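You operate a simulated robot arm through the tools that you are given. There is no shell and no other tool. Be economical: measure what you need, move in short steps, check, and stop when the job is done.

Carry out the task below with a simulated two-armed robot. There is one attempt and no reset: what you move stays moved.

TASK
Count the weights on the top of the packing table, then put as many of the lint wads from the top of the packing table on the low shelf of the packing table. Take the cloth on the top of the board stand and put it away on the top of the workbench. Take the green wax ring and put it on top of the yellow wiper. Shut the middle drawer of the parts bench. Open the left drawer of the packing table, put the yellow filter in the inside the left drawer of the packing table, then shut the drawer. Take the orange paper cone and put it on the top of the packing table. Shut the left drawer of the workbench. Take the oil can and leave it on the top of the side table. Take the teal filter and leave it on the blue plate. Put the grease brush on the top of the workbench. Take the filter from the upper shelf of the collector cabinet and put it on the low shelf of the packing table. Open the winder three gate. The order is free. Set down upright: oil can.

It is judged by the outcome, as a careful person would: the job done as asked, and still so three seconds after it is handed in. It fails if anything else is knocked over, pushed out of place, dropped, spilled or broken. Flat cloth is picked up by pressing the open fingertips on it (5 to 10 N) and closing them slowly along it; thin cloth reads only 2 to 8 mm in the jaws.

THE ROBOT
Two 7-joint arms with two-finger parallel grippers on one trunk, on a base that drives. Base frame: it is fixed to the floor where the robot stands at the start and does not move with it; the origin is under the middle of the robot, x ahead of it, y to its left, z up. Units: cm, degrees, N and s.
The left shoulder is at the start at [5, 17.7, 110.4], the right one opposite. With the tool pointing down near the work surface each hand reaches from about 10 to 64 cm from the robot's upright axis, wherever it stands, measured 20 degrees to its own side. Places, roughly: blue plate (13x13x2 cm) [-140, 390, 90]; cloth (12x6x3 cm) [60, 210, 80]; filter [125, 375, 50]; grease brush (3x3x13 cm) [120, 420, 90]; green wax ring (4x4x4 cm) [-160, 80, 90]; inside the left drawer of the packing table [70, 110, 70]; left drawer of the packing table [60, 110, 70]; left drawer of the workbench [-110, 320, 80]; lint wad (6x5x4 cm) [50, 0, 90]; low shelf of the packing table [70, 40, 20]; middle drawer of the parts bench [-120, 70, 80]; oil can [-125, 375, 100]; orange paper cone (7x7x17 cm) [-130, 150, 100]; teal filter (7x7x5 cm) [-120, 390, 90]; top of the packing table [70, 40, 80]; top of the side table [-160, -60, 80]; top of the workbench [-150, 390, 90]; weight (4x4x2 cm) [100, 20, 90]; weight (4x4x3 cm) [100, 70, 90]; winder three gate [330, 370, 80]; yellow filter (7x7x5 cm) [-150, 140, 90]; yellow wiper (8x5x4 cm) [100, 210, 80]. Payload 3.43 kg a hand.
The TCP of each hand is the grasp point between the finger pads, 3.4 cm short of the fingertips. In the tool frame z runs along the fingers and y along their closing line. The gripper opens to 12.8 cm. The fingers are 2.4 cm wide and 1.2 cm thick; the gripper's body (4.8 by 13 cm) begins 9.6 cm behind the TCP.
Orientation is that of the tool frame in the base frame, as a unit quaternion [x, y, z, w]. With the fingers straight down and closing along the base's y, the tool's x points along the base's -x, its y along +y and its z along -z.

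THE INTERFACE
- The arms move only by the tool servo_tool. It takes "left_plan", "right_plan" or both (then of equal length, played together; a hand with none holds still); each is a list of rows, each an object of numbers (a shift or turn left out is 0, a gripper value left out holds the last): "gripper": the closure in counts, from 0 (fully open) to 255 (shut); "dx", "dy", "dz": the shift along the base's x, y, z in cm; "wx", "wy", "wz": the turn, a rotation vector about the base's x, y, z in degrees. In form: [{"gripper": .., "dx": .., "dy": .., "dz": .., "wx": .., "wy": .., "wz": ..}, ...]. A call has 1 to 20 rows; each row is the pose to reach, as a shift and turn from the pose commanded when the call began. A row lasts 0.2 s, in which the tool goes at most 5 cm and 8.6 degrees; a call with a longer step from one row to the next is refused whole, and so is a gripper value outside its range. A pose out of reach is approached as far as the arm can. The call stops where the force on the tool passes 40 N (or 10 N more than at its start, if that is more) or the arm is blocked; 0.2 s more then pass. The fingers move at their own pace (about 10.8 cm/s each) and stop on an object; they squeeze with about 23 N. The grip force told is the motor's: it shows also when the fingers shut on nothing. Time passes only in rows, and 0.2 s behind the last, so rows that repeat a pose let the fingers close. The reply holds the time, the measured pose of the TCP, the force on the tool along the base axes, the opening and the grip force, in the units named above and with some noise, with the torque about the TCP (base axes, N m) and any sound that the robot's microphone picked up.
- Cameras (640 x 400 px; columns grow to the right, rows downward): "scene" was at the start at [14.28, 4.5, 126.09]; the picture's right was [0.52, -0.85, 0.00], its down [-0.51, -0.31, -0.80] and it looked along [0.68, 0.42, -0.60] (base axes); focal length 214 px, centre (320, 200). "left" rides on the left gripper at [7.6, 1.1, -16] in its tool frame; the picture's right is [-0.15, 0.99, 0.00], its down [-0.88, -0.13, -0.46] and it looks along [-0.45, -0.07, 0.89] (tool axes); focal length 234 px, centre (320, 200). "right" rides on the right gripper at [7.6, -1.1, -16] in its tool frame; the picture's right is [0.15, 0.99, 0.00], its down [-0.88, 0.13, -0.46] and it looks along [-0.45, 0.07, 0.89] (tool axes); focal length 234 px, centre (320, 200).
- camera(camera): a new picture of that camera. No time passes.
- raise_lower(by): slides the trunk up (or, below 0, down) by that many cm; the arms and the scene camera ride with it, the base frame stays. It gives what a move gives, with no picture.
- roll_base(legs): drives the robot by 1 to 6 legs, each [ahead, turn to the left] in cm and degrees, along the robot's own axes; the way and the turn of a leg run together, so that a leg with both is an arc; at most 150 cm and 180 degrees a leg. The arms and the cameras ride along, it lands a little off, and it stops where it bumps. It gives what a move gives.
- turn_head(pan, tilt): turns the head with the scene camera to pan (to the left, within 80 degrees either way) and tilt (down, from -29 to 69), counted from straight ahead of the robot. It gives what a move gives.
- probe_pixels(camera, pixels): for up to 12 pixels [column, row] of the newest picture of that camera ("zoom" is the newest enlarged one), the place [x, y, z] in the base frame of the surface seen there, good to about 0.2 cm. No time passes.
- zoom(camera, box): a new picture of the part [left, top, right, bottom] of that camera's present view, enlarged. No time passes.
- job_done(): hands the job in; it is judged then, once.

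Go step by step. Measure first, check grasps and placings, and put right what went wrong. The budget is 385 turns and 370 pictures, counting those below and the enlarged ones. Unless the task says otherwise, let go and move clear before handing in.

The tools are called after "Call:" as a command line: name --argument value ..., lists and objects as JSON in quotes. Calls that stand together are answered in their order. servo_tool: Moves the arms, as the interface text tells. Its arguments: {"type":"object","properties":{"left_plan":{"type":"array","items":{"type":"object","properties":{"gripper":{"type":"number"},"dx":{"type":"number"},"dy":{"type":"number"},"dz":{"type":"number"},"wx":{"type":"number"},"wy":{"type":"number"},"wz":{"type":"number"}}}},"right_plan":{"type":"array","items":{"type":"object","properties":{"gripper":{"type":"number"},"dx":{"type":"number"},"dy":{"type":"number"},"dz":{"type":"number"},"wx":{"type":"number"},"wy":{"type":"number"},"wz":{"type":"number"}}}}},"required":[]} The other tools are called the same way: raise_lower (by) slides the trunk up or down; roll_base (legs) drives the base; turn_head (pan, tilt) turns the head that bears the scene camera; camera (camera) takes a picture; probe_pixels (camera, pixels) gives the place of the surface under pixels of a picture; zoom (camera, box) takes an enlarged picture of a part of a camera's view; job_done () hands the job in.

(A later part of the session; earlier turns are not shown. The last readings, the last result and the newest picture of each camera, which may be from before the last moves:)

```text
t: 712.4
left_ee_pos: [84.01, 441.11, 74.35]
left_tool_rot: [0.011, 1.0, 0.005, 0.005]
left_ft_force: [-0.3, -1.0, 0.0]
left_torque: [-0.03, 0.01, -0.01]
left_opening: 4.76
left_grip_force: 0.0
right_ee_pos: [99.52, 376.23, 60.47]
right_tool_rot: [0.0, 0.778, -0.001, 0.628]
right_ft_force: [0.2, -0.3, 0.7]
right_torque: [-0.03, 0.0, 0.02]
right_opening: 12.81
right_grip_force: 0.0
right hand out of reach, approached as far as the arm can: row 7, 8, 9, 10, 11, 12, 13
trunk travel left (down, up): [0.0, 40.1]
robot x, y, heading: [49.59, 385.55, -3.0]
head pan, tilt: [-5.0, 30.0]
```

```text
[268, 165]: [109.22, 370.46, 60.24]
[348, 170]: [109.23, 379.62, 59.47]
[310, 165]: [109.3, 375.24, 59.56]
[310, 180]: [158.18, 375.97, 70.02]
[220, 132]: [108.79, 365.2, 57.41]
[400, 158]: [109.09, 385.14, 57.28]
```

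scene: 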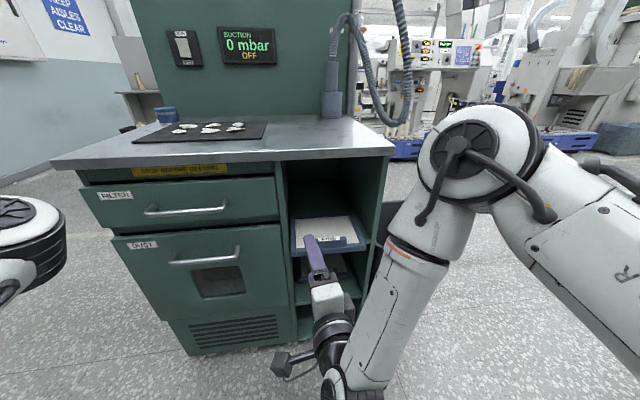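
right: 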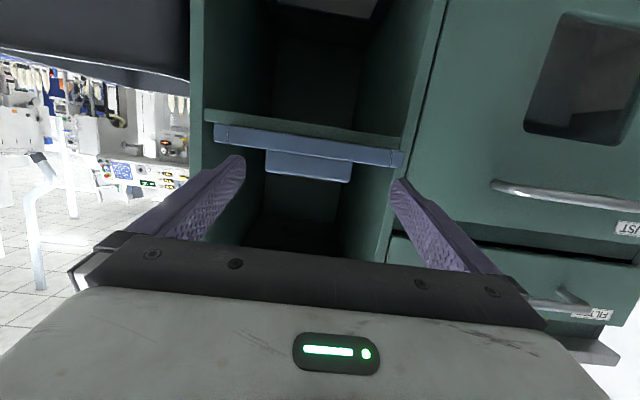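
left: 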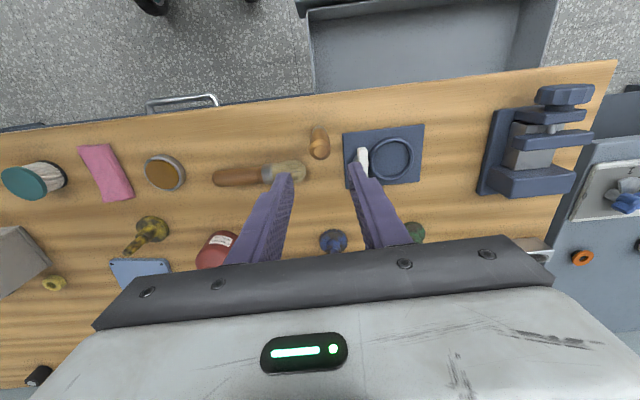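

Call:
raise_lower --by 0.5

Call:
roll_base --legs '[[10.6, 0]]'

Call:
camera --camera "right"

```text
t: 712.9
left_ee_pos: [84.21, 441.02, 74.86]
left_tool_rot: [0.01, 1.0, 0.005, 0.005]
left_ft_force: [-1.0, 0.3, -0.3]
left_torque: [0.01, 0.01, 0.04]
left_opening: 4.75
left_grip_force: 0.0
right_ee_pos: [99.59, 376.28, 61.03]
right_tool_rot: [0.002, 0.778, -0.002, 0.628]
right_ft_force: [-0.6, -0.1, -0.1]
right_torque: [-0.01, 0.03, -0.02]
right_opening: 12.8
right_grip_force: 0.0
trunk travel left (down, up): [-0.5, 39.6]
robot x, y, heading: [49.05, 385.3, -2.9]
head pan, tilt: [-5.0, 30.0]
```

```text
t: 714.1
left_ee_pos: [94.62, 440.29, 74.92]
left_tool_rot: [0.011, 1.0, 0.005, 0.005]
left_ft_force: [0.5, 0.4, -0.5]
left_torque: [0.0, -0.03, 0.01]
left_opening: 4.76
left_grip_force: 0.0
right_ee_pos: [110.05, 375.53, 61.13]
right_tool_rot: [0.001, 0.778, -0.001, 0.628]
right_ft_force: [0.0, -0.1, 0.3]
right_torque: [0.0, -0.02, -0.01]
right_opening: 12.82
right_grip_force: 0.0
trunk travel left (down, up): [-0.5, 39.6]
robot x, y, heading: [59.45, 384.99, -3.2]
head pan, tilt: [-5.0, 30.0]
```

```text
185 pictures are left
```

right: 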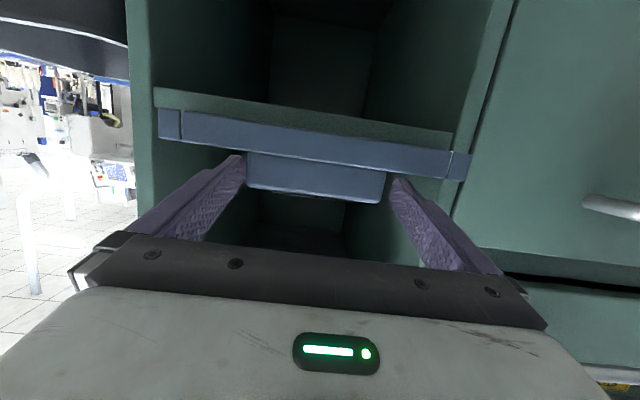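

Call:
raise_lower --by -0.4

Call:
servo_tool --right_plan '[{"gripper": 30}, {"gripper": 50}, {"gripper": 70}, {"gripper": 120}, {"gripper": 255}, {"gripper": 255}]'

Call:
roll_base --legs '[[-6, 0]]'

Call:
camera --camera "scene"

```text
t: 714.6
left_ee_pos: [94.72, 440.38, 74.39]
left_tool_rot: [0.011, 1.0, 0.006, 0.005]
left_ft_force: [0.2, -0.8, 0.3]
left_torque: [0.02, 0.02, 0.0]
left_opening: 4.77
left_grip_force: 0.1
right_ee_pos: [110.01, 375.58, 60.72]
right_tool_rot: [0.003, 0.779, -0.003, 0.628]
right_ft_force: [0.2, 0.5, -0.2]
right_torque: [0.02, -0.02, 0.01]
right_opening: 12.82
right_grip_force: 0.1
trunk travel left (down, up): [-0.1, 40.0]
robot x, y, heading: [59.55, 384.88, -3.0]
head pan, tilt: [-5.0, 30.0]
```

```text
t: 716.0
left_ee_pos: [94.58, 440.45, 74.47]
left_tool_rot: [0.012, 1.0, 0.006, 0.005]
left_ft_force: [0.0, 0.7, 1.1]
left_torque: [0.01, 0.0, -0.02]
left_opening: 4.78
left_grip_force: 0.0
right_ee_pos: [110.16, 375.61, 60.78]
right_tool_rot: [0.002, 0.778, -0.002, 0.628]
right_ft_force: [-0.9, -0.1, 0.1]
right_torque: [-0.12, -0.05, -0.03]
right_opening: 9.99
right_grip_force: 22.7
trunk travel left (down, up): [-0.1, 40.0]
robot x, y, heading: [59.12, 384.87, -3.1]
head pan, tilt: [-5.0, 30.0]
```

```text
t: 717.0
left_ee_pos: [88.61, 440.73, 74.53]
left_tool_rot: [0.011, 1.0, 0.005, 0.005]
left_ft_force: [-0.8, 0.1, -0.4]
left_torque: [0.03, 0.02, -0.02]
left_opening: 4.73
left_grip_force: 0.1
right_ee_pos: [104.04, 375.87, 60.73]
right_tool_rot: [0.001, 0.778, -0.001, 0.628]
right_ft_force: [0.1, -0.4, -0.7]
right_torque: [-0.07, -0.01, -0.05]
right_opening: 9.98
right_grip_force: 23.3
trunk travel left (down, up): [-0.1, 40.0]
robot x, y, heading: [54.06, 384.96, -3.1]
head pan, tilt: [-5.0, 30.0]
```

```text
184 pictures are left
```

scene: 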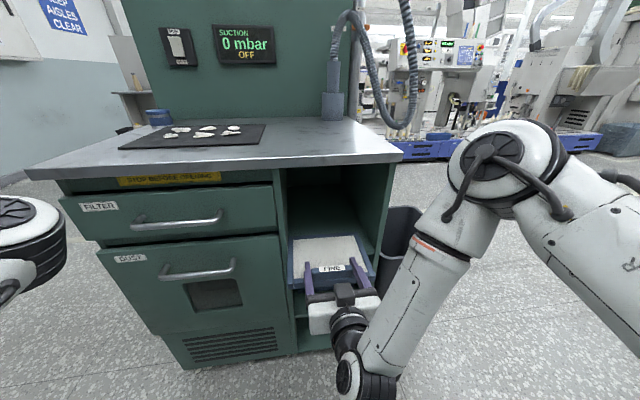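

Over half out. Raise the trunk 2 cm to test weight and grip stiffness.

Call:
raise_lower --by 2

Call:
zoom --camera "scene" --box '[250, 200, 430, 330]'

```text
t: 717.7
left_ee_pos: [88.61, 440.81, 76.5]
left_tool_rot: [0.012, 1.0, 0.005, 0.005]
left_ft_force: [0.5, -0.3, 0.1]
left_torque: [-0.01, 0.01, -0.02]
left_opening: 4.78
left_grip_force: 0.2
right_ee_pos: [104.1, 375.85, 62.64]
right_tool_rot: [0.002, 0.779, -0.002, 0.627]
right_ft_force: [-1.2, -0.8, -2.1]
right_torque: [0.01, 0.15, -0.01]
right_opening: 10.0
right_grip_force: 23.8
trunk travel left (down, up): [-2.1, 38.0]
robot x, y, heading: [53.34, 385.22, -3.0]
head pan, tilt: [-5.0, 30.0]
```

```text
3.08 times, centred on (340, 265) of scene
```

zoom: 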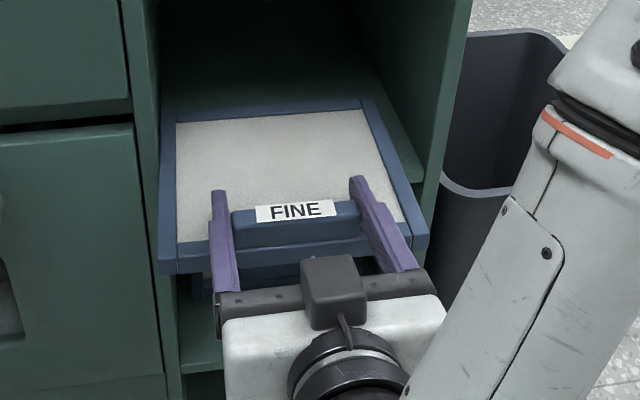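

The panel is light (~2 N) and held rigidly. Pull it out, then I'll set it on the packing table, re-grip it tool-down, and put it on the low shelf.

Call:
raise_lower --by 1

Call:
roll_base --legs '[[-15, 0], [-30, 3]]'

Call:
raise_lower --by 30

Call:
camera --camera "scene"

```text
t: 718.3
left_ee_pos: [88.61, 440.73, 77.68]
left_tool_rot: [0.011, 1.0, 0.006, 0.005]
left_ft_force: [0.4, -0.7, -0.2]
left_torque: [0.01, 0.02, 0.02]
left_opening: 4.8
left_grip_force: 0.0
right_ee_pos: [104.08, 375.98, 63.61]
right_tool_rot: [0.002, 0.778, -0.002, 0.628]
right_ft_force: [-0.8, 0.2, -1.4]
right_torque: [0.01, 0.17, 0.02]
right_opening: 9.97
right_grip_force: 23.4
trunk travel left (down, up): [-3.1, 37.0]
robot x, y, heading: [53.8, 385.03, -3.0]
head pan, tilt: [-5.0, 30.0]
```

```text
t: 721.3
left_ee_pos: [40.02, 444.19, 77.58]
left_tool_rot: [-0.015, 1.0, 0.006, 0.005]
left_ft_force: [0.0, -0.1, 0.4]
left_torque: [-0.01, 0.0, 0.0]
left_opening: 4.78
left_grip_force: 0.0
right_ee_pos: [58.97, 380.19, 63.67]
right_tool_rot: [-0.018, 0.778, 0.014, 0.628]
right_ft_force: [-0.1, 0.6, -1.7]
right_torque: [0.01, 0.13, -0.01]
right_opening: 9.98
right_grip_force: 23.0
trunk travel left (down, up): [-3.1, 37.0]
robot x, y, heading: [7.81, 386.94, 0.2]
head pan, tilt: [-5.0, 30.0]
```

```text
t: 724.3
left_ee_pos: [40.04, 444.2, 107.47]
left_tool_rot: [-0.015, 1.0, 0.005, 0.005]
left_ft_force: [0.0, -1.2, -0.4]
left_torque: [-0.02, 0.0, 0.01]
left_opening: 4.75
left_grip_force: 0.2
right_ee_pos: [58.87, 380.19, 93.72]
right_tool_rot: [-0.019, 0.778, 0.015, 0.628]
right_ft_force: [0.4, 0.1, -2.4]
right_torque: [0.0, 0.17, 0.01]
right_opening: 9.97
right_grip_force: 22.5
trunk travel left (down, up): [-33.1, 7.0]
robot x, y, heading: [7.95, 386.93, -0.1]
head pan, tilt: [-5.0, 30.0]
```

```text
182 pictures are left
```

scene: 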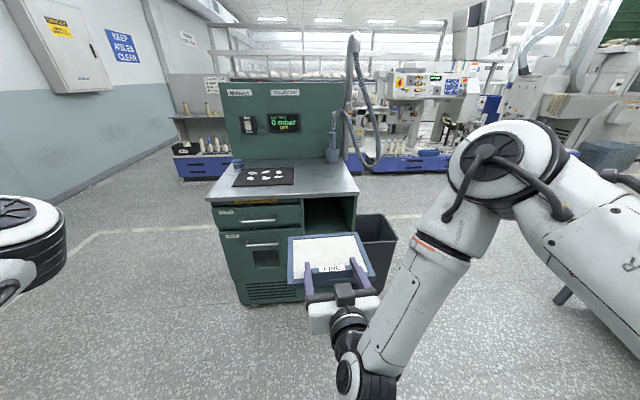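

Panel carried securely. Tuck the left hand and drive to the packing table.

Call:
servo_tool --left_plan '[{"dy": -3, "dz": 1}, {"dy": -6, "dz": 2}, {"dy": -9, "dz": 3}, {"dy": -12, "dz": 4}, {"dy": -14, "dz": 6}]'

Call:
roll_base --legs '[[0, -115], [75, 0], [0, 25], [135, 0]]'

Call:
camera --camera "scene"

```text
t: 725.5
left_ee_pos: [40.2, 430.09, 113.45]
left_tool_rot: [-0.016, 1.0, 0.006, 0.006]
left_ft_force: [0.8, -0.1, -0.5]
left_torque: [-0.02, -0.02, 0.01]
left_opening: 4.76
left_grip_force: 0.1
right_ee_pos: [58.75, 380.2, 93.7]
right_tool_rot: [-0.019, 0.778, 0.015, 0.628]
right_ft_force: [-0.5, 0.9, -2.3]
right_torque: [0.01, 0.15, -0.04]
right_opening: 9.97
right_grip_force: 23.2
trunk travel left (down, up): [-33.1, 7.0]
robot x, y, heading: [7.62, 387.15, 0.2]
head pan, tilt: [-5.0, 30.0]
```

```text
t: 742.0
left_ee_pos: [17.88, 151.97, 113.4]
left_tool_rot: [0.694, 0.72, 0.0, 0.008]
left_ft_force: [0.9, -0.4, 0.1]
left_torque: [0.03, -0.03, 0.0]
left_opening: 4.77
left_grip_force: 0.0
right_ee_pos: [-31.92, 132.94, 93.73]
right_tool_rot: [0.536, 0.564, -0.433, 0.455]
right_ft_force: [-0.2, 0.1, -2.2]
right_torque: [0.12, 0.01, -0.04]
right_opening: 9.97
right_grip_force: 23.2
trunk travel left (down, up): [-33.1, 7.0]
robot x, y, heading: [-25.47, 183.94, -89.4]
head pan, tilt: [-5.0, 30.0]
```

```text
181 pictures are left
```

scene: 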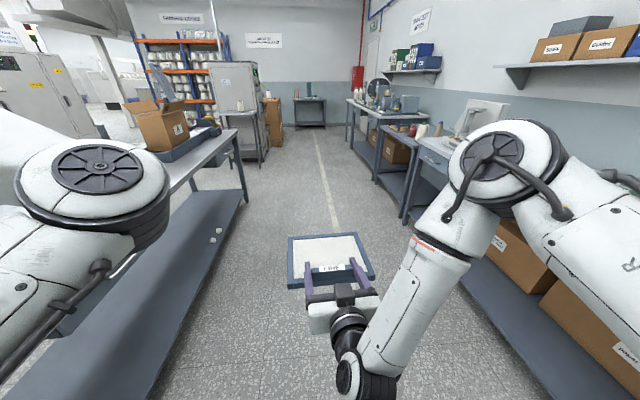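

Call:
roll_base --legs '[[130, -0.6], [0, 90], [20, 0]]'

Call:
turn_head --pan 0 --tilt 45

Call:
camera --camera "scene"

```text
t: 753.6
left_ee_pos: [26.29, 97.45, 113.42]
left_tool_rot: [-0.021, 1.0, 0.005, 0.004]
left_ft_force: [-0.3, -0.2, -0.1]
left_torque: [-0.02, 0.01, -0.01]
left_opening: 4.77
left_grip_force: 0.1
right_ee_pos: [45.44, 47.66, 93.58]
right_tool_rot: [-0.023, 0.778, 0.018, 0.627]
right_ft_force: [0.3, 0.9, -1.3]
right_torque: [-0.03, 0.1, -0.01]
right_opening: 9.96
right_grip_force: 23.0
trunk travel left (down, up): [-33.1, 7.0]
robot x, y, heading: [-5.67, 53.54, 0.7]
head pan, tilt: [-5.0, 30.0]
```

```text
t: 754.4
left_ee_pos: [26.1, 97.52, 113.55]
left_tool_rot: [-0.02, 1.0, 0.006, 0.005]
left_ft_force: [-0.2, -0.5, 0.0]
left_torque: [-0.01, 0.01, 0.02]
left_opening: 4.76
left_grip_force: 0.2
right_ee_pos: [45.33, 47.71, 93.6]
right_tool_rot: [-0.022, 0.778, 0.017, 0.627]
right_ft_force: [-0.1, -0.3, -1.6]
right_torque: [0.0, 0.14, 0.0]
right_opening: 10.0
right_grip_force: 23.2
trunk travel left (down, up): [-33.1, 7.0]
robot x, y, heading: [-5.65, 53.54, 0.4]
head pan, tilt: [0.0, 45.0]
```

```text
180 pictures are left
```

scene: 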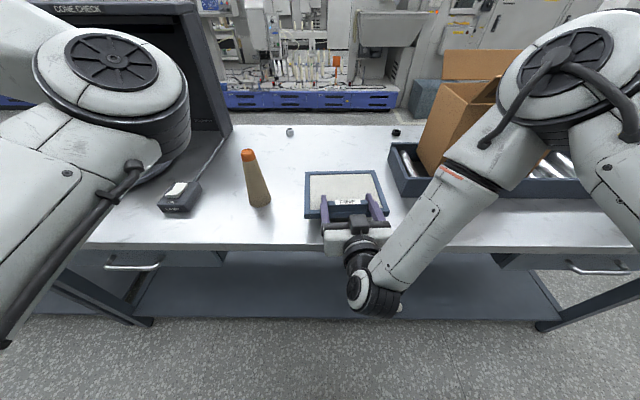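

Call:
probe_pixels --camera "scene" --pixels '[[520, 60], [560, 60], [500, 100], [515, 120], [470, 100], [480, 75], [345, 203], [310, 215], [380, 205]]'

```text
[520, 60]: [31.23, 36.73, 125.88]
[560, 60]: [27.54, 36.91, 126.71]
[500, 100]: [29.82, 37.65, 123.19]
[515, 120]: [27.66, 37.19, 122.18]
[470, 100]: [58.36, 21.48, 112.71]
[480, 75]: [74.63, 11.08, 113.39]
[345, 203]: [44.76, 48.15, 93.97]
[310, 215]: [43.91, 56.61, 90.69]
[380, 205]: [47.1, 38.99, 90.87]
```

Clear. Lower the panel to the table with the trunk.

Call:
raise_lower --by -4

Call:
raise_lower --by -0.5

Call:
zoom --camera "scene" --box '[270, 150, 430, 270]'

```text
t: 755.2
left_ee_pos: [26.02, 97.49, 109.55]
left_tool_rot: [-0.022, 1.0, 0.006, 0.006]
left_ft_force: [-0.1, -0.3, -0.1]
left_torque: [0.01, -0.03, -0.04]
left_opening: 4.79
left_grip_force: 0.0
right_ee_pos: [45.3, 47.58, 89.56]
right_tool_rot: [-0.023, 0.778, 0.018, 0.628]
right_ft_force: [-0.3, 0.8, -1.6]
right_torque: [-0.05, 0.14, 0.01]
right_opening: 9.99
right_grip_force: 22.9
trunk travel left (down, up): [-29.1, 11.0]
robot x, y, heading: [-5.75, 54.17, 0.6]
head pan, tilt: [0.0, 45.0]
```

```text
t: 755.8
left_ee_pos: [26.0, 97.39, 108.97]
left_tool_rot: [-0.02, 1.0, 0.005, 0.005]
left_ft_force: [-0.9, 0.1, -0.2]
left_torque: [-0.01, 0.03, 0.0]
left_opening: 4.75
left_grip_force: 0.0
right_ee_pos: [45.39, 47.69, 89.26]
right_tool_rot: [-0.023, 0.778, 0.018, 0.628]
right_ft_force: [0.1, 0.2, 0.7]
right_torque: [-0.1, -0.36, -0.03]
right_opening: 9.97
right_grip_force: 23.5
trunk travel left (down, up): [-28.6, 11.5]
robot x, y, heading: [-5.74, 53.48, 0.3]
head pan, tilt: [0.0, 45.0]
```

```text
3.33 times, centred on (350, 210) of scene
```

zoom: 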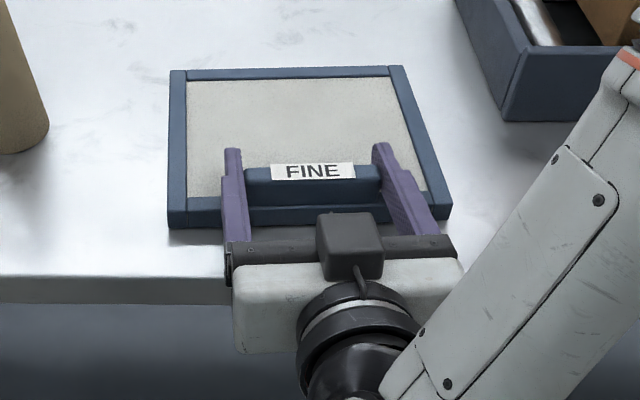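

Call:
raise_lower --by -0.3

Call:
servo_tool --right_plan '[{"gripper": 50}, {"gripper": 30}, {"gripper": 0}, {"gripper": 0}]'

Call:
roll_base --legs '[[-20, 0]]'

Call:
camera --camera "scene"

```text
t: 756.3
left_ee_pos: [26.04, 97.48, 108.76]
left_tool_rot: [-0.021, 1.0, 0.006, 0.006]
left_ft_force: [0.9, -0.6, -0.5]
left_torque: [0.0, 0.0, -0.01]
left_opening: 4.77
left_grip_force: 0.1
right_ee_pos: [45.33, 47.7, 89.19]
right_tool_rot: [-0.023, 0.776, 0.018, 0.63]
right_ft_force: [-1.1, -1.0, 12.6]
right_torque: [-0.34, 0.24, 0.0]
right_opening: 9.99
right_grip_force: 23.0
trunk travel left (down, up): [-28.3, 11.8]
robot x, y, heading: [-5.51, 53.52, 0.5]
head pan, tilt: [0.0, 45.0]
```

```text
t: 757.3
left_ee_pos: [26.12, 97.33, 108.78]
left_tool_rot: [-0.021, 1.0, 0.005, 0.005]
left_ft_force: [0.6, -0.2, 0.4]
left_torque: [0.03, -0.03, 0.02]
left_opening: 4.77
left_grip_force: 0.1
right_ee_pos: [45.26, 47.69, 88.92]
right_tool_rot: [-0.023, 0.778, 0.018, 0.628]
right_ft_force: [-0.1, 0.1, -1.1]
right_torque: [0.03, 0.02, 0.02]
right_opening: 12.79
right_grip_force: 0.1
trunk travel left (down, up): [-28.3, 11.8]
robot x, y, heading: [-5.68, 53.83, 0.3]
head pan, tilt: [0.0, 45.0]
```

```text
t: 758.9
left_ee_pos: [6.57, 97.04, 108.76]
left_tool_rot: [-0.018, 1.0, 0.005, 0.005]
left_ft_force: [0.4, -1.1, -0.2]
left_torque: [0.02, 0.0, -0.01]
left_opening: 4.75
left_grip_force: 0.2
right_ee_pos: [25.55, 47.42, 88.9]
right_tool_rot: [-0.022, 0.778, 0.017, 0.628]
right_ft_force: [0.0, -0.9, -0.1]
right_torque: [0.01, 0.0, -0.03]
right_opening: 12.82
right_grip_force: 0.1
trunk travel left (down, up): [-28.3, 11.8]
robot x, y, heading: [-25.41, 53.51, 0.3]
head pan, tilt: [0.0, 45.0]
```

```text
178 pictures are left
```

scene: 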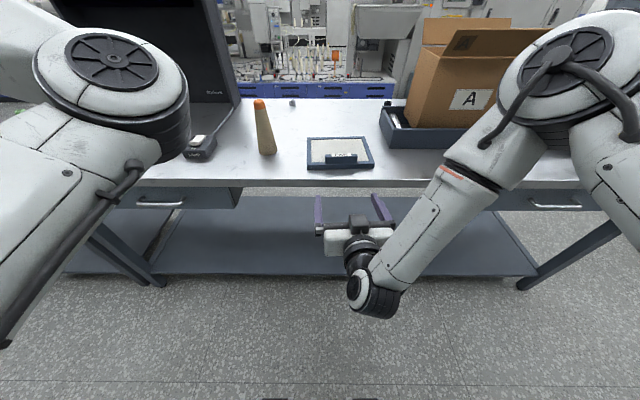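

Panel rests on the table. Raise the trunk and rotate the hand back to tool-down.

Call:
raise_lower --by 11.5

Call:
servo_tool --right_plan '[{"wy": 6.5, "wx": -0.2, "wz": -0.2, "dz": 1}, {"wy": 13, "wx": -0.4, "wz": -0.5, "dz": 2}, {"wy": 19.5, "wx": -0.5, "wz": -0.7, "dz": 3}, {"wy": 26, "wx": -0.7, "wz": -0.9, "dz": 4}, {"wy": 32.5, "wx": -0.9, "wz": -1.1, "dz": 5}, {"wy": 39, "wx": -1, "wz": -1.4, "dz": 6}, {"wy": 45.5, "wx": -1.2, "wz": -1.6, "dz": 7}, {"wy": 52, "wx": -1.4, "wz": -1.8, "dz": 8}, {"wy": 58.5, "wx": -1.6, "wz": -2, "dz": 9}, {"wy": 65, "wx": -1.8, "wz": -2.3, "dz": 10}, {"wy": 71.5, "wx": -2, "wz": -2.5, "dz": 11}, {"wy": 77.7, "wx": -2.1, "wz": -2.7, "dz": 12}, {"wy": 77.7, "wx": -2.1, "wz": -2.7, "dz": 12}]'

Call:
camera --camera "scene"

```text
t: 760.3
left_ee_pos: [6.62, 97.26, 120.2]
left_tool_rot: [-0.019, 1.0, 0.005, 0.005]
left_ft_force: [-0.2, -0.5, 0.4]
left_torque: [-0.02, -0.01, 0.01]
left_opening: 4.76
left_grip_force: 0.0
right_ee_pos: [25.46, 47.41, 100.34]
right_tool_rot: [-0.021, 0.779, 0.017, 0.627]
right_ft_force: [-0.5, 0.0, 0.4]
right_torque: [0.0, -0.05, 0.01]
right_opening: 12.78
right_grip_force: 0.1
trunk travel left (down, up): [-39.8, 0.3]
robot x, y, heading: [-25.33, 53.92, 0.6]
head pan, tilt: [0.0, 45.0]
```

```text
t: 763.1
left_ee_pos: [6.46, 97.12, 120.19]
left_tool_rot: [-0.019, 1.0, 0.005, 0.006]
left_ft_force: [-0.8, -0.9, -0.9]
left_torque: [0.0, 0.01, -0.02]
left_opening: 4.77
left_grip_force: 0.0
right_ee_pos: [25.43, 47.35, 112.45]
right_tool_rot: [0.0, 1.0, 0.001, -0.001]
right_ft_force: [-0.1, -0.4, 0.7]
right_torque: [-0.01, -0.04, -0.02]
right_opening: 12.8
right_grip_force: 0.1
trunk travel left (down, up): [-39.8, 0.3]
robot x, y, heading: [-25.51, 53.95, 0.2]
head pan, tilt: [0.0, 45.0]
```

```text
177 pictures are left
```

scene: 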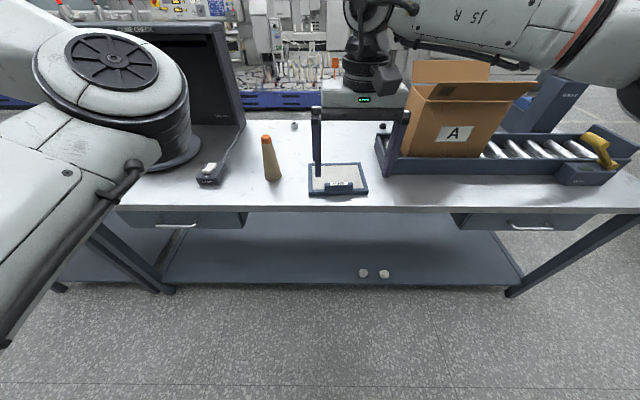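

Arm is back in its normal posture. Drive forward 20 cm and look at the block from above.

Call:
roll_base --legs '[[20, 0]]'

Call:
camera --camera "right"

```text
t: 764.7
left_ee_pos: [26.63, 97.23, 120.24]
left_tool_rot: [-0.018, 1.0, 0.005, 0.006]
left_ft_force: [-0.3, -0.9, -0.3]
left_torque: [0.01, 0.0, -0.03]
left_opening: 4.74
left_grip_force: 0.0
right_ee_pos: [45.33, 47.33, 112.43]
right_tool_rot: [0.002, 1.0, 0.0, 0.0]
right_ft_force: [0.1, -0.3, 0.0]
right_torque: [0.03, 0.01, -0.02]
right_opening: 12.79
right_grip_force: 0.0
trunk travel left (down, up): [-39.8, 0.3]
robot x, y, heading: [-5.62, 53.8, 0.2]
head pan, tilt: [0.0, 45.0]
```

```text
176 pictures are left
```

right: 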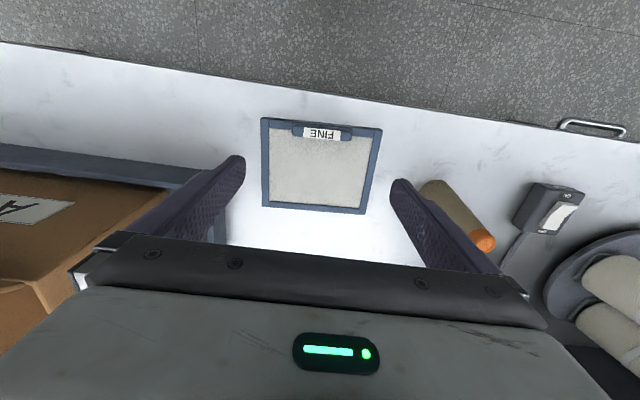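

Call:
probe_pixels --camera "right" --pixels '[[296, 130], [320, 132], [350, 133], [320, 126], [320, 138], [263, 122], [378, 132], [265, 205], [365, 212], [320, 170]]'

Call:
zoom --camera "right" --box '[250, 105, 400, 220]'

```text
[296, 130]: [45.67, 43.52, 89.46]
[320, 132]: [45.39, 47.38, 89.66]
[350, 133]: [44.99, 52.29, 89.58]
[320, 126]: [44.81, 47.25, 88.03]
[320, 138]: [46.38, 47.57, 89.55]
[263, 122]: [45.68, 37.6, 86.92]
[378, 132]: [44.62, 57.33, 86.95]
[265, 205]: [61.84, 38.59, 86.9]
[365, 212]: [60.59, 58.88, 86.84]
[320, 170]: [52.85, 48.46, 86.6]
```

```text
3.48 times, centred on (325, 162) of right
```

zoom: 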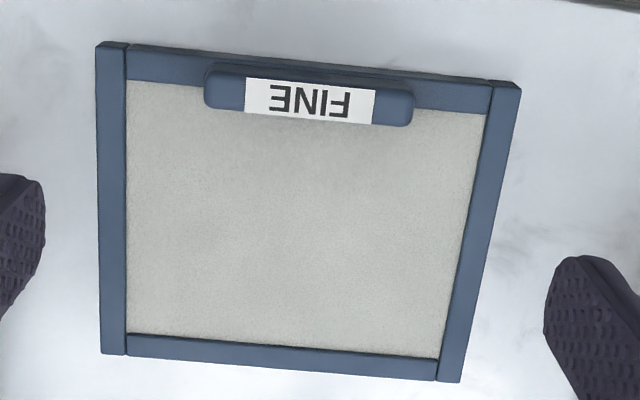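

Descend onto the block ends tool-down.

Call:
servo_tool --right_plan '[{"dx": 0.4, "dy": 0.6, "dz": -4, "wz": 1.5}, {"dx": 0.4, "dy": 0.6, "dz": -8, "wz": 3}, {"dx": 0.4, "dy": 0.6, "dz": -12, "wz": 3}, {"dx": 0.4, "dy": 0.6, "dz": -16, "wz": 3}, {"dx": 0.4, "dy": 0.6, "dz": -18, "wz": 3}, {"dx": 0.4, "dy": 0.6, "dz": -18, "wz": 3}]'

Call:
camera --camera "right"

```text
t: 766.1
left_ee_pos: [26.47, 97.21, 120.29]
left_tool_rot: [-0.018, 1.0, 0.005, 0.005]
left_ft_force: [0.5, -0.3, 0.4]
left_torque: [0.0, 0.01, 0.01]
left_opening: 4.75
left_grip_force: 0.1
right_ee_pos: [45.88, 48.07, 94.24]
right_tool_rot: [-0.024, 1.0, 0.001, 0.0]
right_ft_force: [-0.1, 0.0, 0.8]
right_torque: [0.02, -0.01, 0.02]
right_opening: 12.8
right_grip_force: 0.1
trunk travel left (down, up): [-39.8, 0.3]
robot x, y, heading: [-5.43, 53.63, 0.2]
head pan, tilt: [0.0, 45.0]
```

```text
174 pictures are left
```

right: 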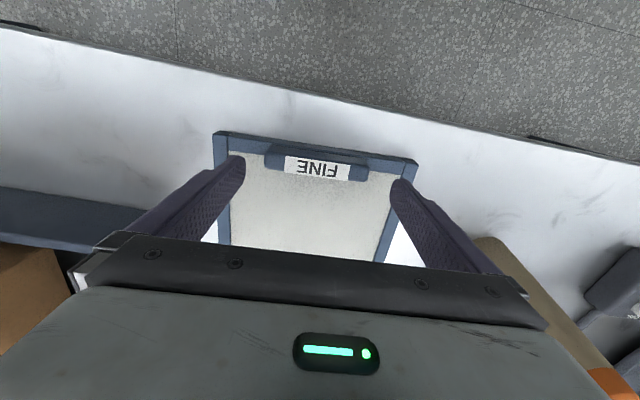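

Call:
servo_tool --right_plan '[{"dz": -1.5}, {"dz": -3}, {"dz": -3.5}, {"dz": -3.5}, {"dz": -3.5, "gripper": 40}, {"dz": -3.5, "gripper": 60}, {"dz": -3.5, "gripper": 120}, {"dz": -3.5, "gripper": 255}, {"dz": -3.5, "gripper": 255}]'

Call:
servo_tool --right_plan '[{"dz": 1}, {"dz": 2}, {"dz": 4}, {"dz": 6}, {"dz": 9}]'

Call:
camera --camera "scene"

```text
t: 768.1
left_ee_pos: [26.53, 97.2, 120.29]
left_tool_rot: [-0.018, 1.0, 0.005, 0.005]
left_ft_force: [-0.1, 0.5, -0.1]
left_torque: [0.03, 0.03, 0.01]
left_opening: 4.78
left_grip_force: 0.1
right_ee_pos: [45.85, 48.08, 90.98]
right_tool_rot: [-0.025, 1.0, 0.0, 0.001]
right_ft_force: [-0.1, -0.5, -0.2]
right_torque: [-0.21, -0.1, -0.05]
right_opening: 9.95
right_grip_force: 22.9
trunk travel left (down, up): [-39.8, 0.3]
robot x, y, heading: [-5.49, 53.63, 0.2]
head pan, tilt: [0.0, 45.0]
```

```text
t: 769.3
left_ee_pos: [26.53, 97.16, 120.28]
left_tool_rot: [-0.018, 1.0, 0.006, 0.006]
left_ft_force: [-0.2, -0.5, -0.9]
left_torque: [-0.01, -0.04, -0.03]
left_opening: 4.78
left_grip_force: 0.0
right_ee_pos: [46.04, 48.13, 99.92]
right_tool_rot: [-0.026, 1.0, -0.001, 0.001]
right_ft_force: [0.1, 0.3, -1.9]
right_torque: [-0.02, 0.11, -0.02]
right_opening: 9.96
right_grip_force: 23.0
trunk travel left (down, up): [-39.8, 0.3]
robot x, y, heading: [-5.54, 53.29, 0.2]
head pan, tilt: [0.0, 45.0]
```

```text
173 pictures are left
```

scene: 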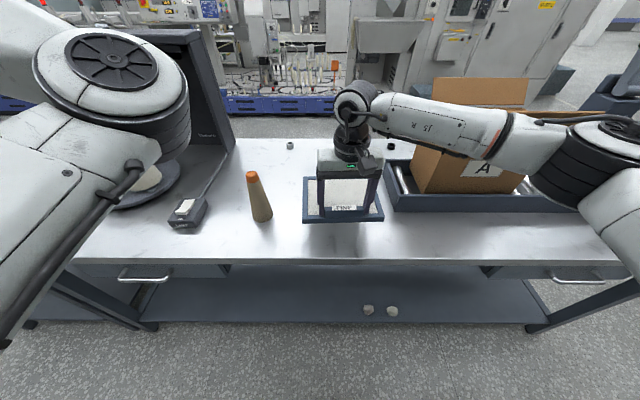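

Panel held level. Back off, lower the trunk, lower the hand to z≈30, then drive in under the table.

Call:
roll_base --legs '[[-34, 0]]'

Call:
raise_lower --by -39.5

Call:
servo_tool --right_plan '[{"dz": -3}, {"dz": -6}, {"dz": -9}, {"dz": -12}, {"dz": -15}, {"dz": -18}, {"dz": -21}, {"dz": -24}, {"dz": -27}, {"dz": -30}, {"dz": -32}, {"dz": -32}]'

Call:
camera --camera "scene"

```text
t: 771.5
left_ee_pos: [-6.35, 97.05, 120.2]
left_tool_rot: [-0.018, 1.0, 0.005, 0.005]
left_ft_force: [-0.4, -0.7, 0.9]
left_torque: [0.02, -0.04, 0.01]
left_opening: 4.79
left_grip_force: 0.0
right_ee_pos: [13.09, 47.98, 99.81]
right_tool_rot: [-0.024, 1.0, 0.0, 0.001]
right_ft_force: [-0.1, 0.5, -2.0]
right_torque: [0.0, 0.07, -0.01]
right_opening: 9.97
right_grip_force: 23.4
trunk travel left (down, up): [-39.8, 0.3]
robot x, y, heading: [-38.11, 53.63, 0.2]
head pan, tilt: [0.0, 45.0]
```

```text
t: 775.3
left_ee_pos: [-6.45, 97.03, 80.8]
left_tool_rot: [-0.017, 1.0, 0.005, 0.005]
left_ft_force: [-0.3, -0.2, 0.2]
left_torque: [-0.03, -0.01, -0.01]
left_opening: 4.79
left_grip_force: 0.1
right_ee_pos: [13.13, 47.92, 60.22]
right_tool_rot: [-0.024, 1.0, -0.001, 0.0]
right_ft_force: [-0.2, 0.7, -1.9]
right_torque: [0.0, 0.12, 0.0]
right_opening: 9.97
right_grip_force: 23.0
trunk travel left (down, up): [-0.3, 39.8]
robot x, y, heading: [-38.65, 53.45, 0.3]
head pan, tilt: [0.0, 45.0]
```

```text
t: 777.9
left_ee_pos: [-6.33, 96.97, 80.74]
left_tool_rot: [-0.017, 1.0, 0.005, 0.005]
left_ft_force: [-0.7, 0.2, 0.2]
left_torque: [0.02, 0.01, -0.01]
left_opening: 4.79
left_grip_force: 0.1
right_ee_pos: [13.11, 47.86, 28.39]
right_tool_rot: [-0.024, 1.0, 0.001, 0.001]
right_ft_force: [1.0, 0.8, -2.2]
right_torque: [-0.02, 0.14, -0.03]
right_opening: 9.95
right_grip_force: 22.8
trunk travel left (down, up): [-0.3, 39.8]
robot x, y, heading: [-38.1, 53.63, 0.1]
head pan, tilt: [0.0, 45.0]
```

```text
172 pictures are left
```

scene: 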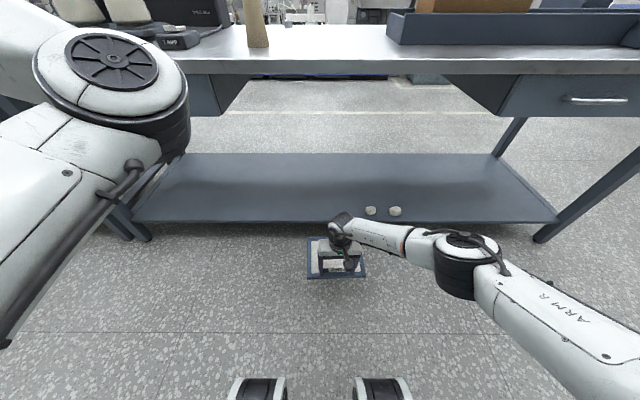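

Drive in 33 cm.

Call:
roll_base --legs '[[33, 0]]'

Call:
camera --camera "right"

Call:
camera --camera "scene"

```text
t: 780.1
left_ee_pos: [27.03, 97.22, 80.76]
left_tool_rot: [-0.019, 1.0, 0.005, 0.005]
left_ft_force: [0.1, -0.1, 0.3]
left_torque: [-0.03, 0.03, 0.01]
left_opening: 4.78
left_grip_force: 0.1
right_ee_pos: [46.58, 48.06, 28.37]
right_tool_rot: [-0.025, 1.0, 0.0, 0.0]
right_ft_force: [0.3, 0.1, -1.8]
right_torque: [-0.04, 0.12, 0.01]
right_opening: 9.97
right_grip_force: 23.0
trunk travel left (down, up): [-0.3, 39.8]
robot x, y, heading: [-5.06, 53.77, 0.6]
head pan, tilt: [0.0, 45.0]
```

```text
171 pictures are left
```

right: 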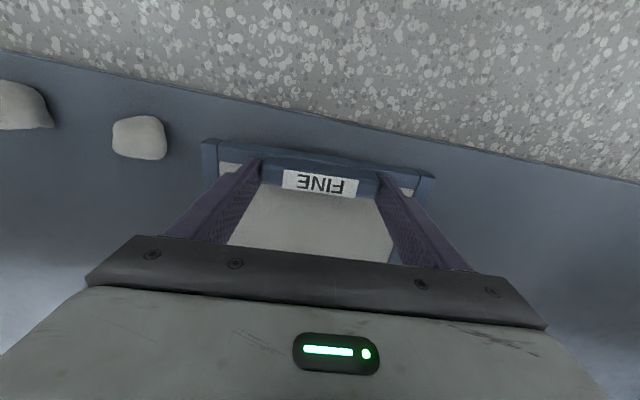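

```text
170 pictures are left
```

scene: 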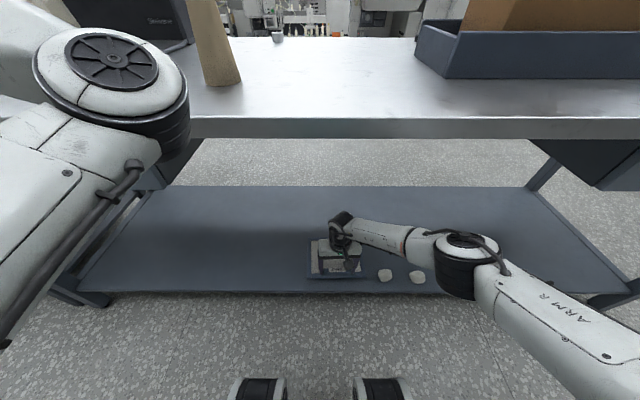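

Call:
roll_base --legs '[[2.5, 0]]'

Call:
servo_tool --right_plan '[{"dz": -1, "dx": -0.3}, {"dz": -2, "dx": -0.6}, {"dz": -3, "dx": -1}, {"dz": -3.6, "dx": -1.2}, {"dz": -4, "dx": -1.4}, {"dz": -4, "dx": -1.4}]'

```text
t: 780.9
left_ee_pos: [29.52, 97.23, 80.67]
left_tool_rot: [-0.019, 1.0, 0.005, 0.005]
left_ft_force: [-0.5, 0.6, 0.0]
left_torque: [0.01, 0.03, 0.0]
left_opening: 4.76
left_grip_force: 0.0
right_ee_pos: [49.01, 48.1, 28.33]
right_tool_rot: [-0.026, 1.0, -0.001, 0.0]
right_ft_force: [0.4, 0.1, -1.1]
right_torque: [-0.04, 0.12, 0.02]
right_opening: 9.97
right_grip_force: 22.8
trunk travel left (down, up): [-0.3, 39.8]
robot x, y, heading: [-2.69, 53.71, 0.4]
head pan, tilt: [0.0, 45.0]
```

```text
t: 782.3
left_ee_pos: [29.45, 97.21, 80.69]
left_tool_rot: [-0.019, 1.0, 0.006, 0.006]
left_ft_force: [-0.1, 0.5, 0.4]
left_torque: [0.0, 0.02, -0.01]
left_opening: 4.75
left_grip_force: 0.0
right_ee_pos: [47.54, 48.05, 24.3]
right_tool_rot: [-0.025, 1.0, 0.0, -0.001]
right_ft_force: [0.5, -0.5, -2.7]
right_torque: [0.0, 0.13, -0.03]
right_opening: 9.94
right_grip_force: 23.3
trunk travel left (down, up): [-0.3, 39.8]
robot x, y, heading: [-2.24, 53.83, 0.2]
head pan, tilt: [0.0, 45.0]
```

Call:
servo_tool --right_plan '[{"dz": -0.2}, {"dz": -0.4}, {"dz": -0.6}, {"dz": -0.6}]'

```text
t: 783.3
left_ee_pos: [29.45, 97.29, 80.91]
left_tool_rot: [-0.017, 1.0, 0.005, 0.006]
left_ft_force: [-0.7, 0.3, 0.3]
left_torque: [-0.01, 0.01, 0.01]
left_opening: 4.78
left_grip_force: 0.0
right_ee_pos: [47.77, 48.1, 23.82]
right_tool_rot: [-0.025, 1.0, 0.001, 0.001]
right_ft_force: [-4.9, -2.4, 21.3]
right_torque: [-0.17, 0.24, -0.01]
right_opening: 9.98
right_grip_force: 22.9
trunk travel left (down, up): [-0.3, 39.8]
robot x, y, heading: [-2.71, 53.77, 0.1]
head pan, tilt: [0.0, 45.0]
```

Contact. Release and lift clear.

Call:
servo_tool --right_plan '[{"dz": 0.2, "gripper": 50}, {"dz": 0.2, "gripper": 30}, {"dz": 0.2, "gripper": 0}, {"dz": 0.2, "gripper": 0}, {"dz": 2}, {"dz": 4, "dx": -0.5}, {"dz": 6, "dx": -1}, {"dz": 8, "dx": -3}]'

Call:
camera --camera "right"

```text
t: 785.1
left_ee_pos: [29.47, 97.28, 80.62]
left_tool_rot: [-0.019, 1.0, 0.005, 0.006]
left_ft_force: [0.4, -0.2, -0.1]
left_torque: [0.04, 0.03, 0.0]
left_opening: 4.75
left_grip_force: 0.0
right_ee_pos: [44.73, 47.91, 31.61]
right_tool_rot: [-0.024, 1.0, 0.001, 0.001]
right_ft_force: [-0.3, -0.1, 1.2]
right_torque: [0.02, 0.02, 0.01]
right_opening: 12.81
right_grip_force: 0.0
trunk travel left (down, up): [-0.3, 39.8]
robot x, y, heading: [-2.36, 54.25, 0.2]
head pan, tilt: [0.0, 45.0]
```

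```text
169 pictures are left
```

right: 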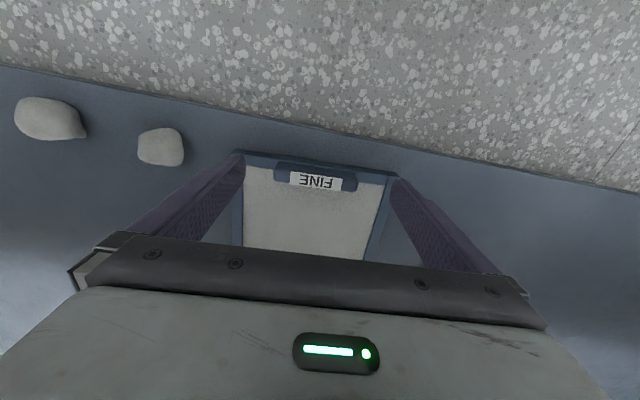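

The filter lies on the low shelf beside the wads. Last task: the winder three gate. Back out, raise, and drive to y≈262 for a look.

Call:
roll_base --legs '[[-36, 0]]'

Call:
raise_lower --by 39.5

Call:
servo_tool --right_plan '[{"dz": 5, "gripper": 60}, {"dz": 10}, {"dz": 15}, {"dz": 20}, {"dz": 25}, {"dz": 30}, {"dz": 35}, {"dz": 40}, {"dz": 45}]'

Call:
roll_base --legs '[[0, 90], [105, 0], [105, 0], [0, -90], [80, 0]]'

Call:
turn_head --pan 15 --tilt 15

Call:
camera --camera "scene"

```text
t: 787.5
left_ee_pos: [-7.26, 97.14, 80.72]
left_tool_rot: [-0.024, 1.0, 0.006, 0.006]
left_ft_force: [-0.7, 0.8, 0.5]
left_torque: [0.01, 0.0, 0.01]
left_opening: 4.74
left_grip_force: 0.0
right_ee_pos: [8.54, 48.08, 31.6]
right_tool_rot: [-0.03, 1.0, 0.0, 0.0]
right_ft_force: [0.4, -0.1, -0.3]
right_torque: [-0.04, 0.01, 0.02]
right_opening: 12.78
right_grip_force: 0.1
trunk travel left (down, up): [-0.3, 39.8]
robot x, y, heading: [-38.55, 53.54, 0.9]
head pan, tilt: [0.0, 45.0]
```

```text
t: 791.2
left_ee_pos: [-7.21, 97.13, 120.23]
left_tool_rot: [-0.024, 1.0, 0.005, 0.005]
left_ft_force: [-0.1, -0.8, -1.2]
left_torque: [0.01, 0.01, 0.01]
left_opening: 4.77
left_grip_force: 0.1
right_ee_pos: [8.54, 48.13, 71.01]
right_tool_rot: [-0.031, 1.0, 0.0, 0.0]
right_ft_force: [-1.2, 0.4, -0.5]
right_torque: [0.01, -0.02, 0.0]
right_opening: 12.79
right_grip_force: 0.0
trunk travel left (down, up): [-39.8, 0.3]
robot x, y, heading: [-38.35, 53.71, 0.8]
head pan, tilt: [0.0, 45.0]
```

```text
t: 793.2
left_ee_pos: [-7.21, 97.17, 120.14]
left_tool_rot: [-0.024, 1.0, 0.005, 0.005]
left_ft_force: [0.3, 0.5, -0.1]
left_torque: [-0.01, -0.01, 0.0]
left_opening: 4.76
left_grip_force: 0.0
right_ee_pos: [8.82, 48.02, 115.95]
right_tool_rot: [-0.031, 1.0, 0.0, -0.001]
right_ft_force: [-0.7, -0.1, 0.0]
right_torque: [0.02, -0.02, 0.03]
right_opening: 9.79
right_grip_force: 0.1
trunk travel left (down, up): [-39.8, 0.3]
robot x, y, heading: [-38.62, 53.43, 1.0]
head pan, tilt: [0.0, 45.0]
```

```text
t: 815.1
left_ee_pos: [76.71, 300.67, 120.13]
left_tool_rot: [-0.002, 1.0, 0.005, 0.004]
left_ft_force: [0.1, -0.3, 0.4]
left_torque: [0.0, 0.02, 0.01]
left_opening: 4.78
left_grip_force: 0.0
right_ee_pos: [90.62, 250.75, 115.86]
right_tool_rot: [-0.007, 1.0, -0.001, 0.0]
right_ft_force: [0.9, 1.0, -0.5]
right_torque: [-0.03, 0.04, 0.0]
right_opening: 9.79
right_grip_force: 0.1
trunk travel left (down, up): [-39.8, 0.3]
robot x, y, heading: [43.69, 258.17, -1.5]
head pan, tilt: [0.0, 45.0]
```

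```text
t: 816.0
left_ee_pos: [76.58, 300.62, 120.24]
left_tool_rot: [-0.001, 1.0, 0.004, 0.004]
left_ft_force: [-0.4, 0.0, 0.9]
left_torque: [-0.01, 0.02, 0.01]
left_opening: 4.77
left_grip_force: 0.1
right_ee_pos: [90.54, 250.84, 115.84]
right_tool_rot: [-0.008, 1.0, 0.0, 0.0]
right_ft_force: [0.5, -0.8, 0.3]
right_torque: [-0.01, -0.01, -0.01]
right_opening: 9.8
right_grip_force: 0.2
trunk travel left (down, up): [-39.8, 0.3]
robot x, y, heading: [43.17, 258.05, -1.5]
head pan, tilt: [15.0, 15.0]
```

```text
168 pictures are left
```

scene: 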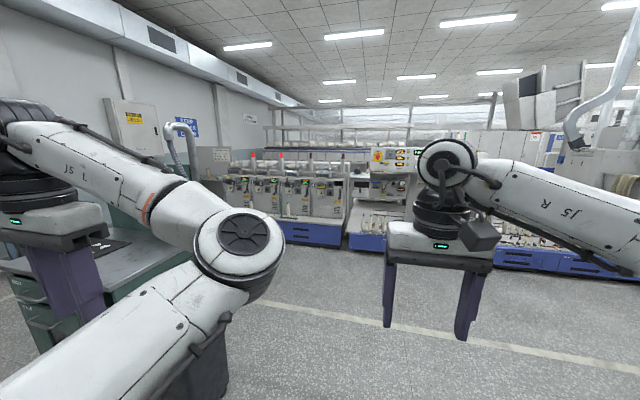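

Call:
zoom --camera "scene" --box '[210, 140, 370, 240]'

Call:
probe_pixels --camera "scene" --pixels '[[330, 202], [305, 197], [275, 195], [240, 192], [320, 230], [345, 225], [380, 240], [300, 260], [360, 205]]'

```text
4.00 times, centred on (290, 190) of scene
```

zoom: 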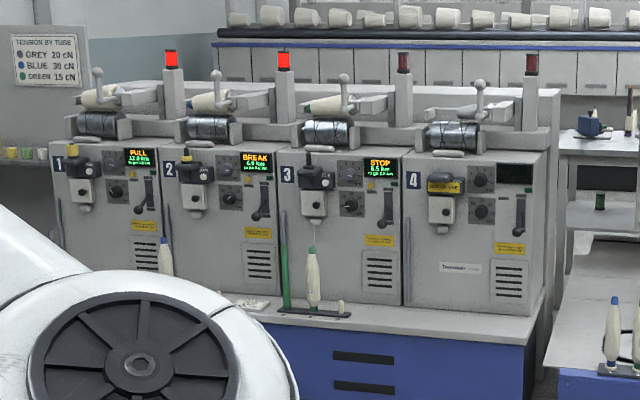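

```text
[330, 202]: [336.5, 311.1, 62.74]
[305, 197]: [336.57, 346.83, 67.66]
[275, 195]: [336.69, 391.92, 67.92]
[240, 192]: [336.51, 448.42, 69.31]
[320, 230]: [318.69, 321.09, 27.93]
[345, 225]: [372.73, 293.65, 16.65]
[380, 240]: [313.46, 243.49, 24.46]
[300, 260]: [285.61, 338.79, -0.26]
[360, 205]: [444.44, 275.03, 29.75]
```

Winder 3 is the third numbered unit (front face x≈336). Drive nearer.

Call:
roll_base --legs '[[145, 1.5], [0, 50], [115, 0], [0, -50]]'

Call:
turn_head --pan 10 --tilt 30

Call:
camera --camera "scene"

```text
t: 833.3
left_ee_pos: [296.59, 386.46, 120.21]
left_tool_rot: [-0.021, 1.0, 0.005, 0.006]
left_ft_force: [0.2, -0.2, 0.2]
left_torque: [0.05, -0.03, -0.04]
left_opening: 4.75
left_grip_force: 0.2
right_ee_pos: [312.27, 337.04, 115.9]
right_tool_rot: [-0.027, 1.0, 0.0, 0.0]
right_ft_force: [0.5, 0.5, 0.0]
right_torque: [0.01, 0.02, -0.02]
right_opening: 9.81
right_grip_force: 0.1
trunk travel left (down, up): [-39.8, 0.3]
robot x, y, heading: [264.9, 342.62, 0.5]
head pan, tilt: [15.0, 15.0]
```

```text
t: 834.1
left_ee_pos: [296.6, 386.55, 120.22]
left_tool_rot: [-0.021, 1.0, 0.005, 0.005]
left_ft_force: [0.2, -0.6, -0.3]
left_torque: [-0.03, -0.01, 0.01]
left_opening: 4.76
left_grip_force: 0.0
right_ee_pos: [312.22, 337.12, 115.91]
right_tool_rot: [-0.026, 1.0, 0.0, -0.001]
right_ft_force: [-1.8, 0.6, -0.7]
right_torque: [-0.02, -0.03, -0.01]
right_opening: 9.78
right_grip_force: 0.0
trunk travel left (down, up): [-39.8, 0.3]
robot x, y, heading: [265.06, 342.78, 0.9]
head pan, tilt: [10.0, 30.0]
```

```text
166 pictures are left
```

scene: 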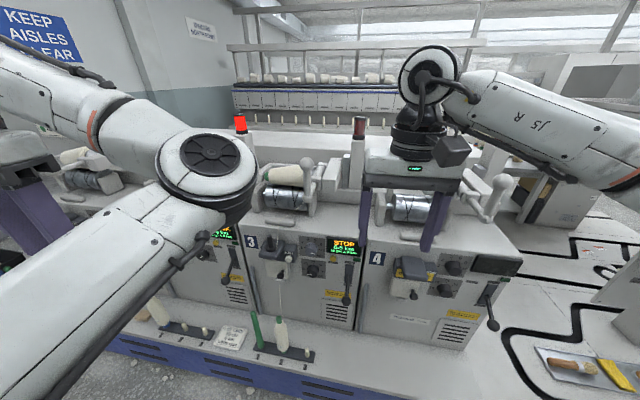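

Call:
zoom --camera "scene" --box '[230, 220, 390, 320]'

Call:
zoom --camera "scene" --box '[360, 230, 520, 330]'

Call:
probe_pixels --camera "scene" --pixels '[[275, 248], [265, 245], [290, 258], [347, 270], [347, 300], [345, 255], [310, 270], [280, 335], [255, 240], [405, 290]]'

```text
4.00 times, centred on (310, 270) of scene
```

zoom: 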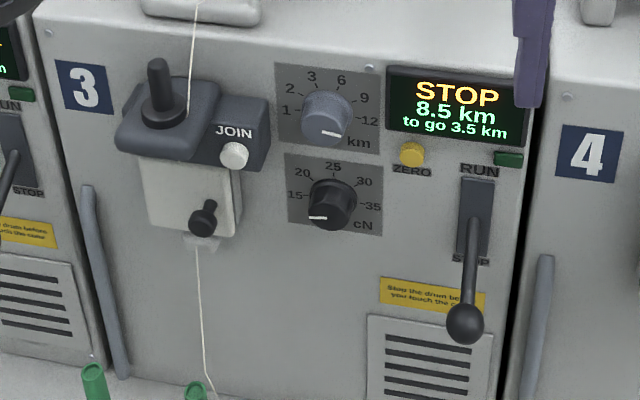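

```text
4.00 times, centred on (440, 280) of scene
```

zoom: 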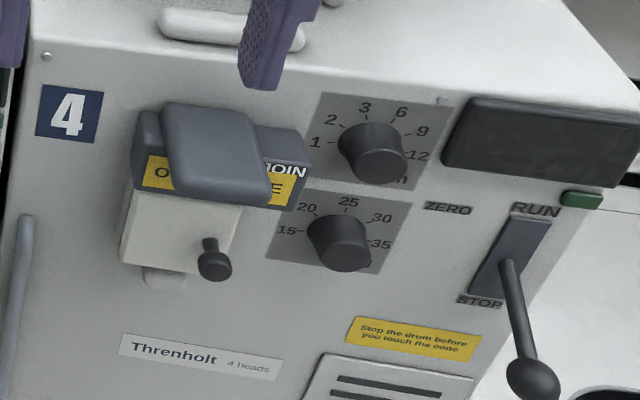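

```text
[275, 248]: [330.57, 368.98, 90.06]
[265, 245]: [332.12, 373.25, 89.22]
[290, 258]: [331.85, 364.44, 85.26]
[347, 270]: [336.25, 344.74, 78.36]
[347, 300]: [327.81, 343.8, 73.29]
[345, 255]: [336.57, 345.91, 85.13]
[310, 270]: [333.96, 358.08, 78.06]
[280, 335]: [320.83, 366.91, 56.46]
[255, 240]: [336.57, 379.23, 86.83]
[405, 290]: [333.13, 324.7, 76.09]
```

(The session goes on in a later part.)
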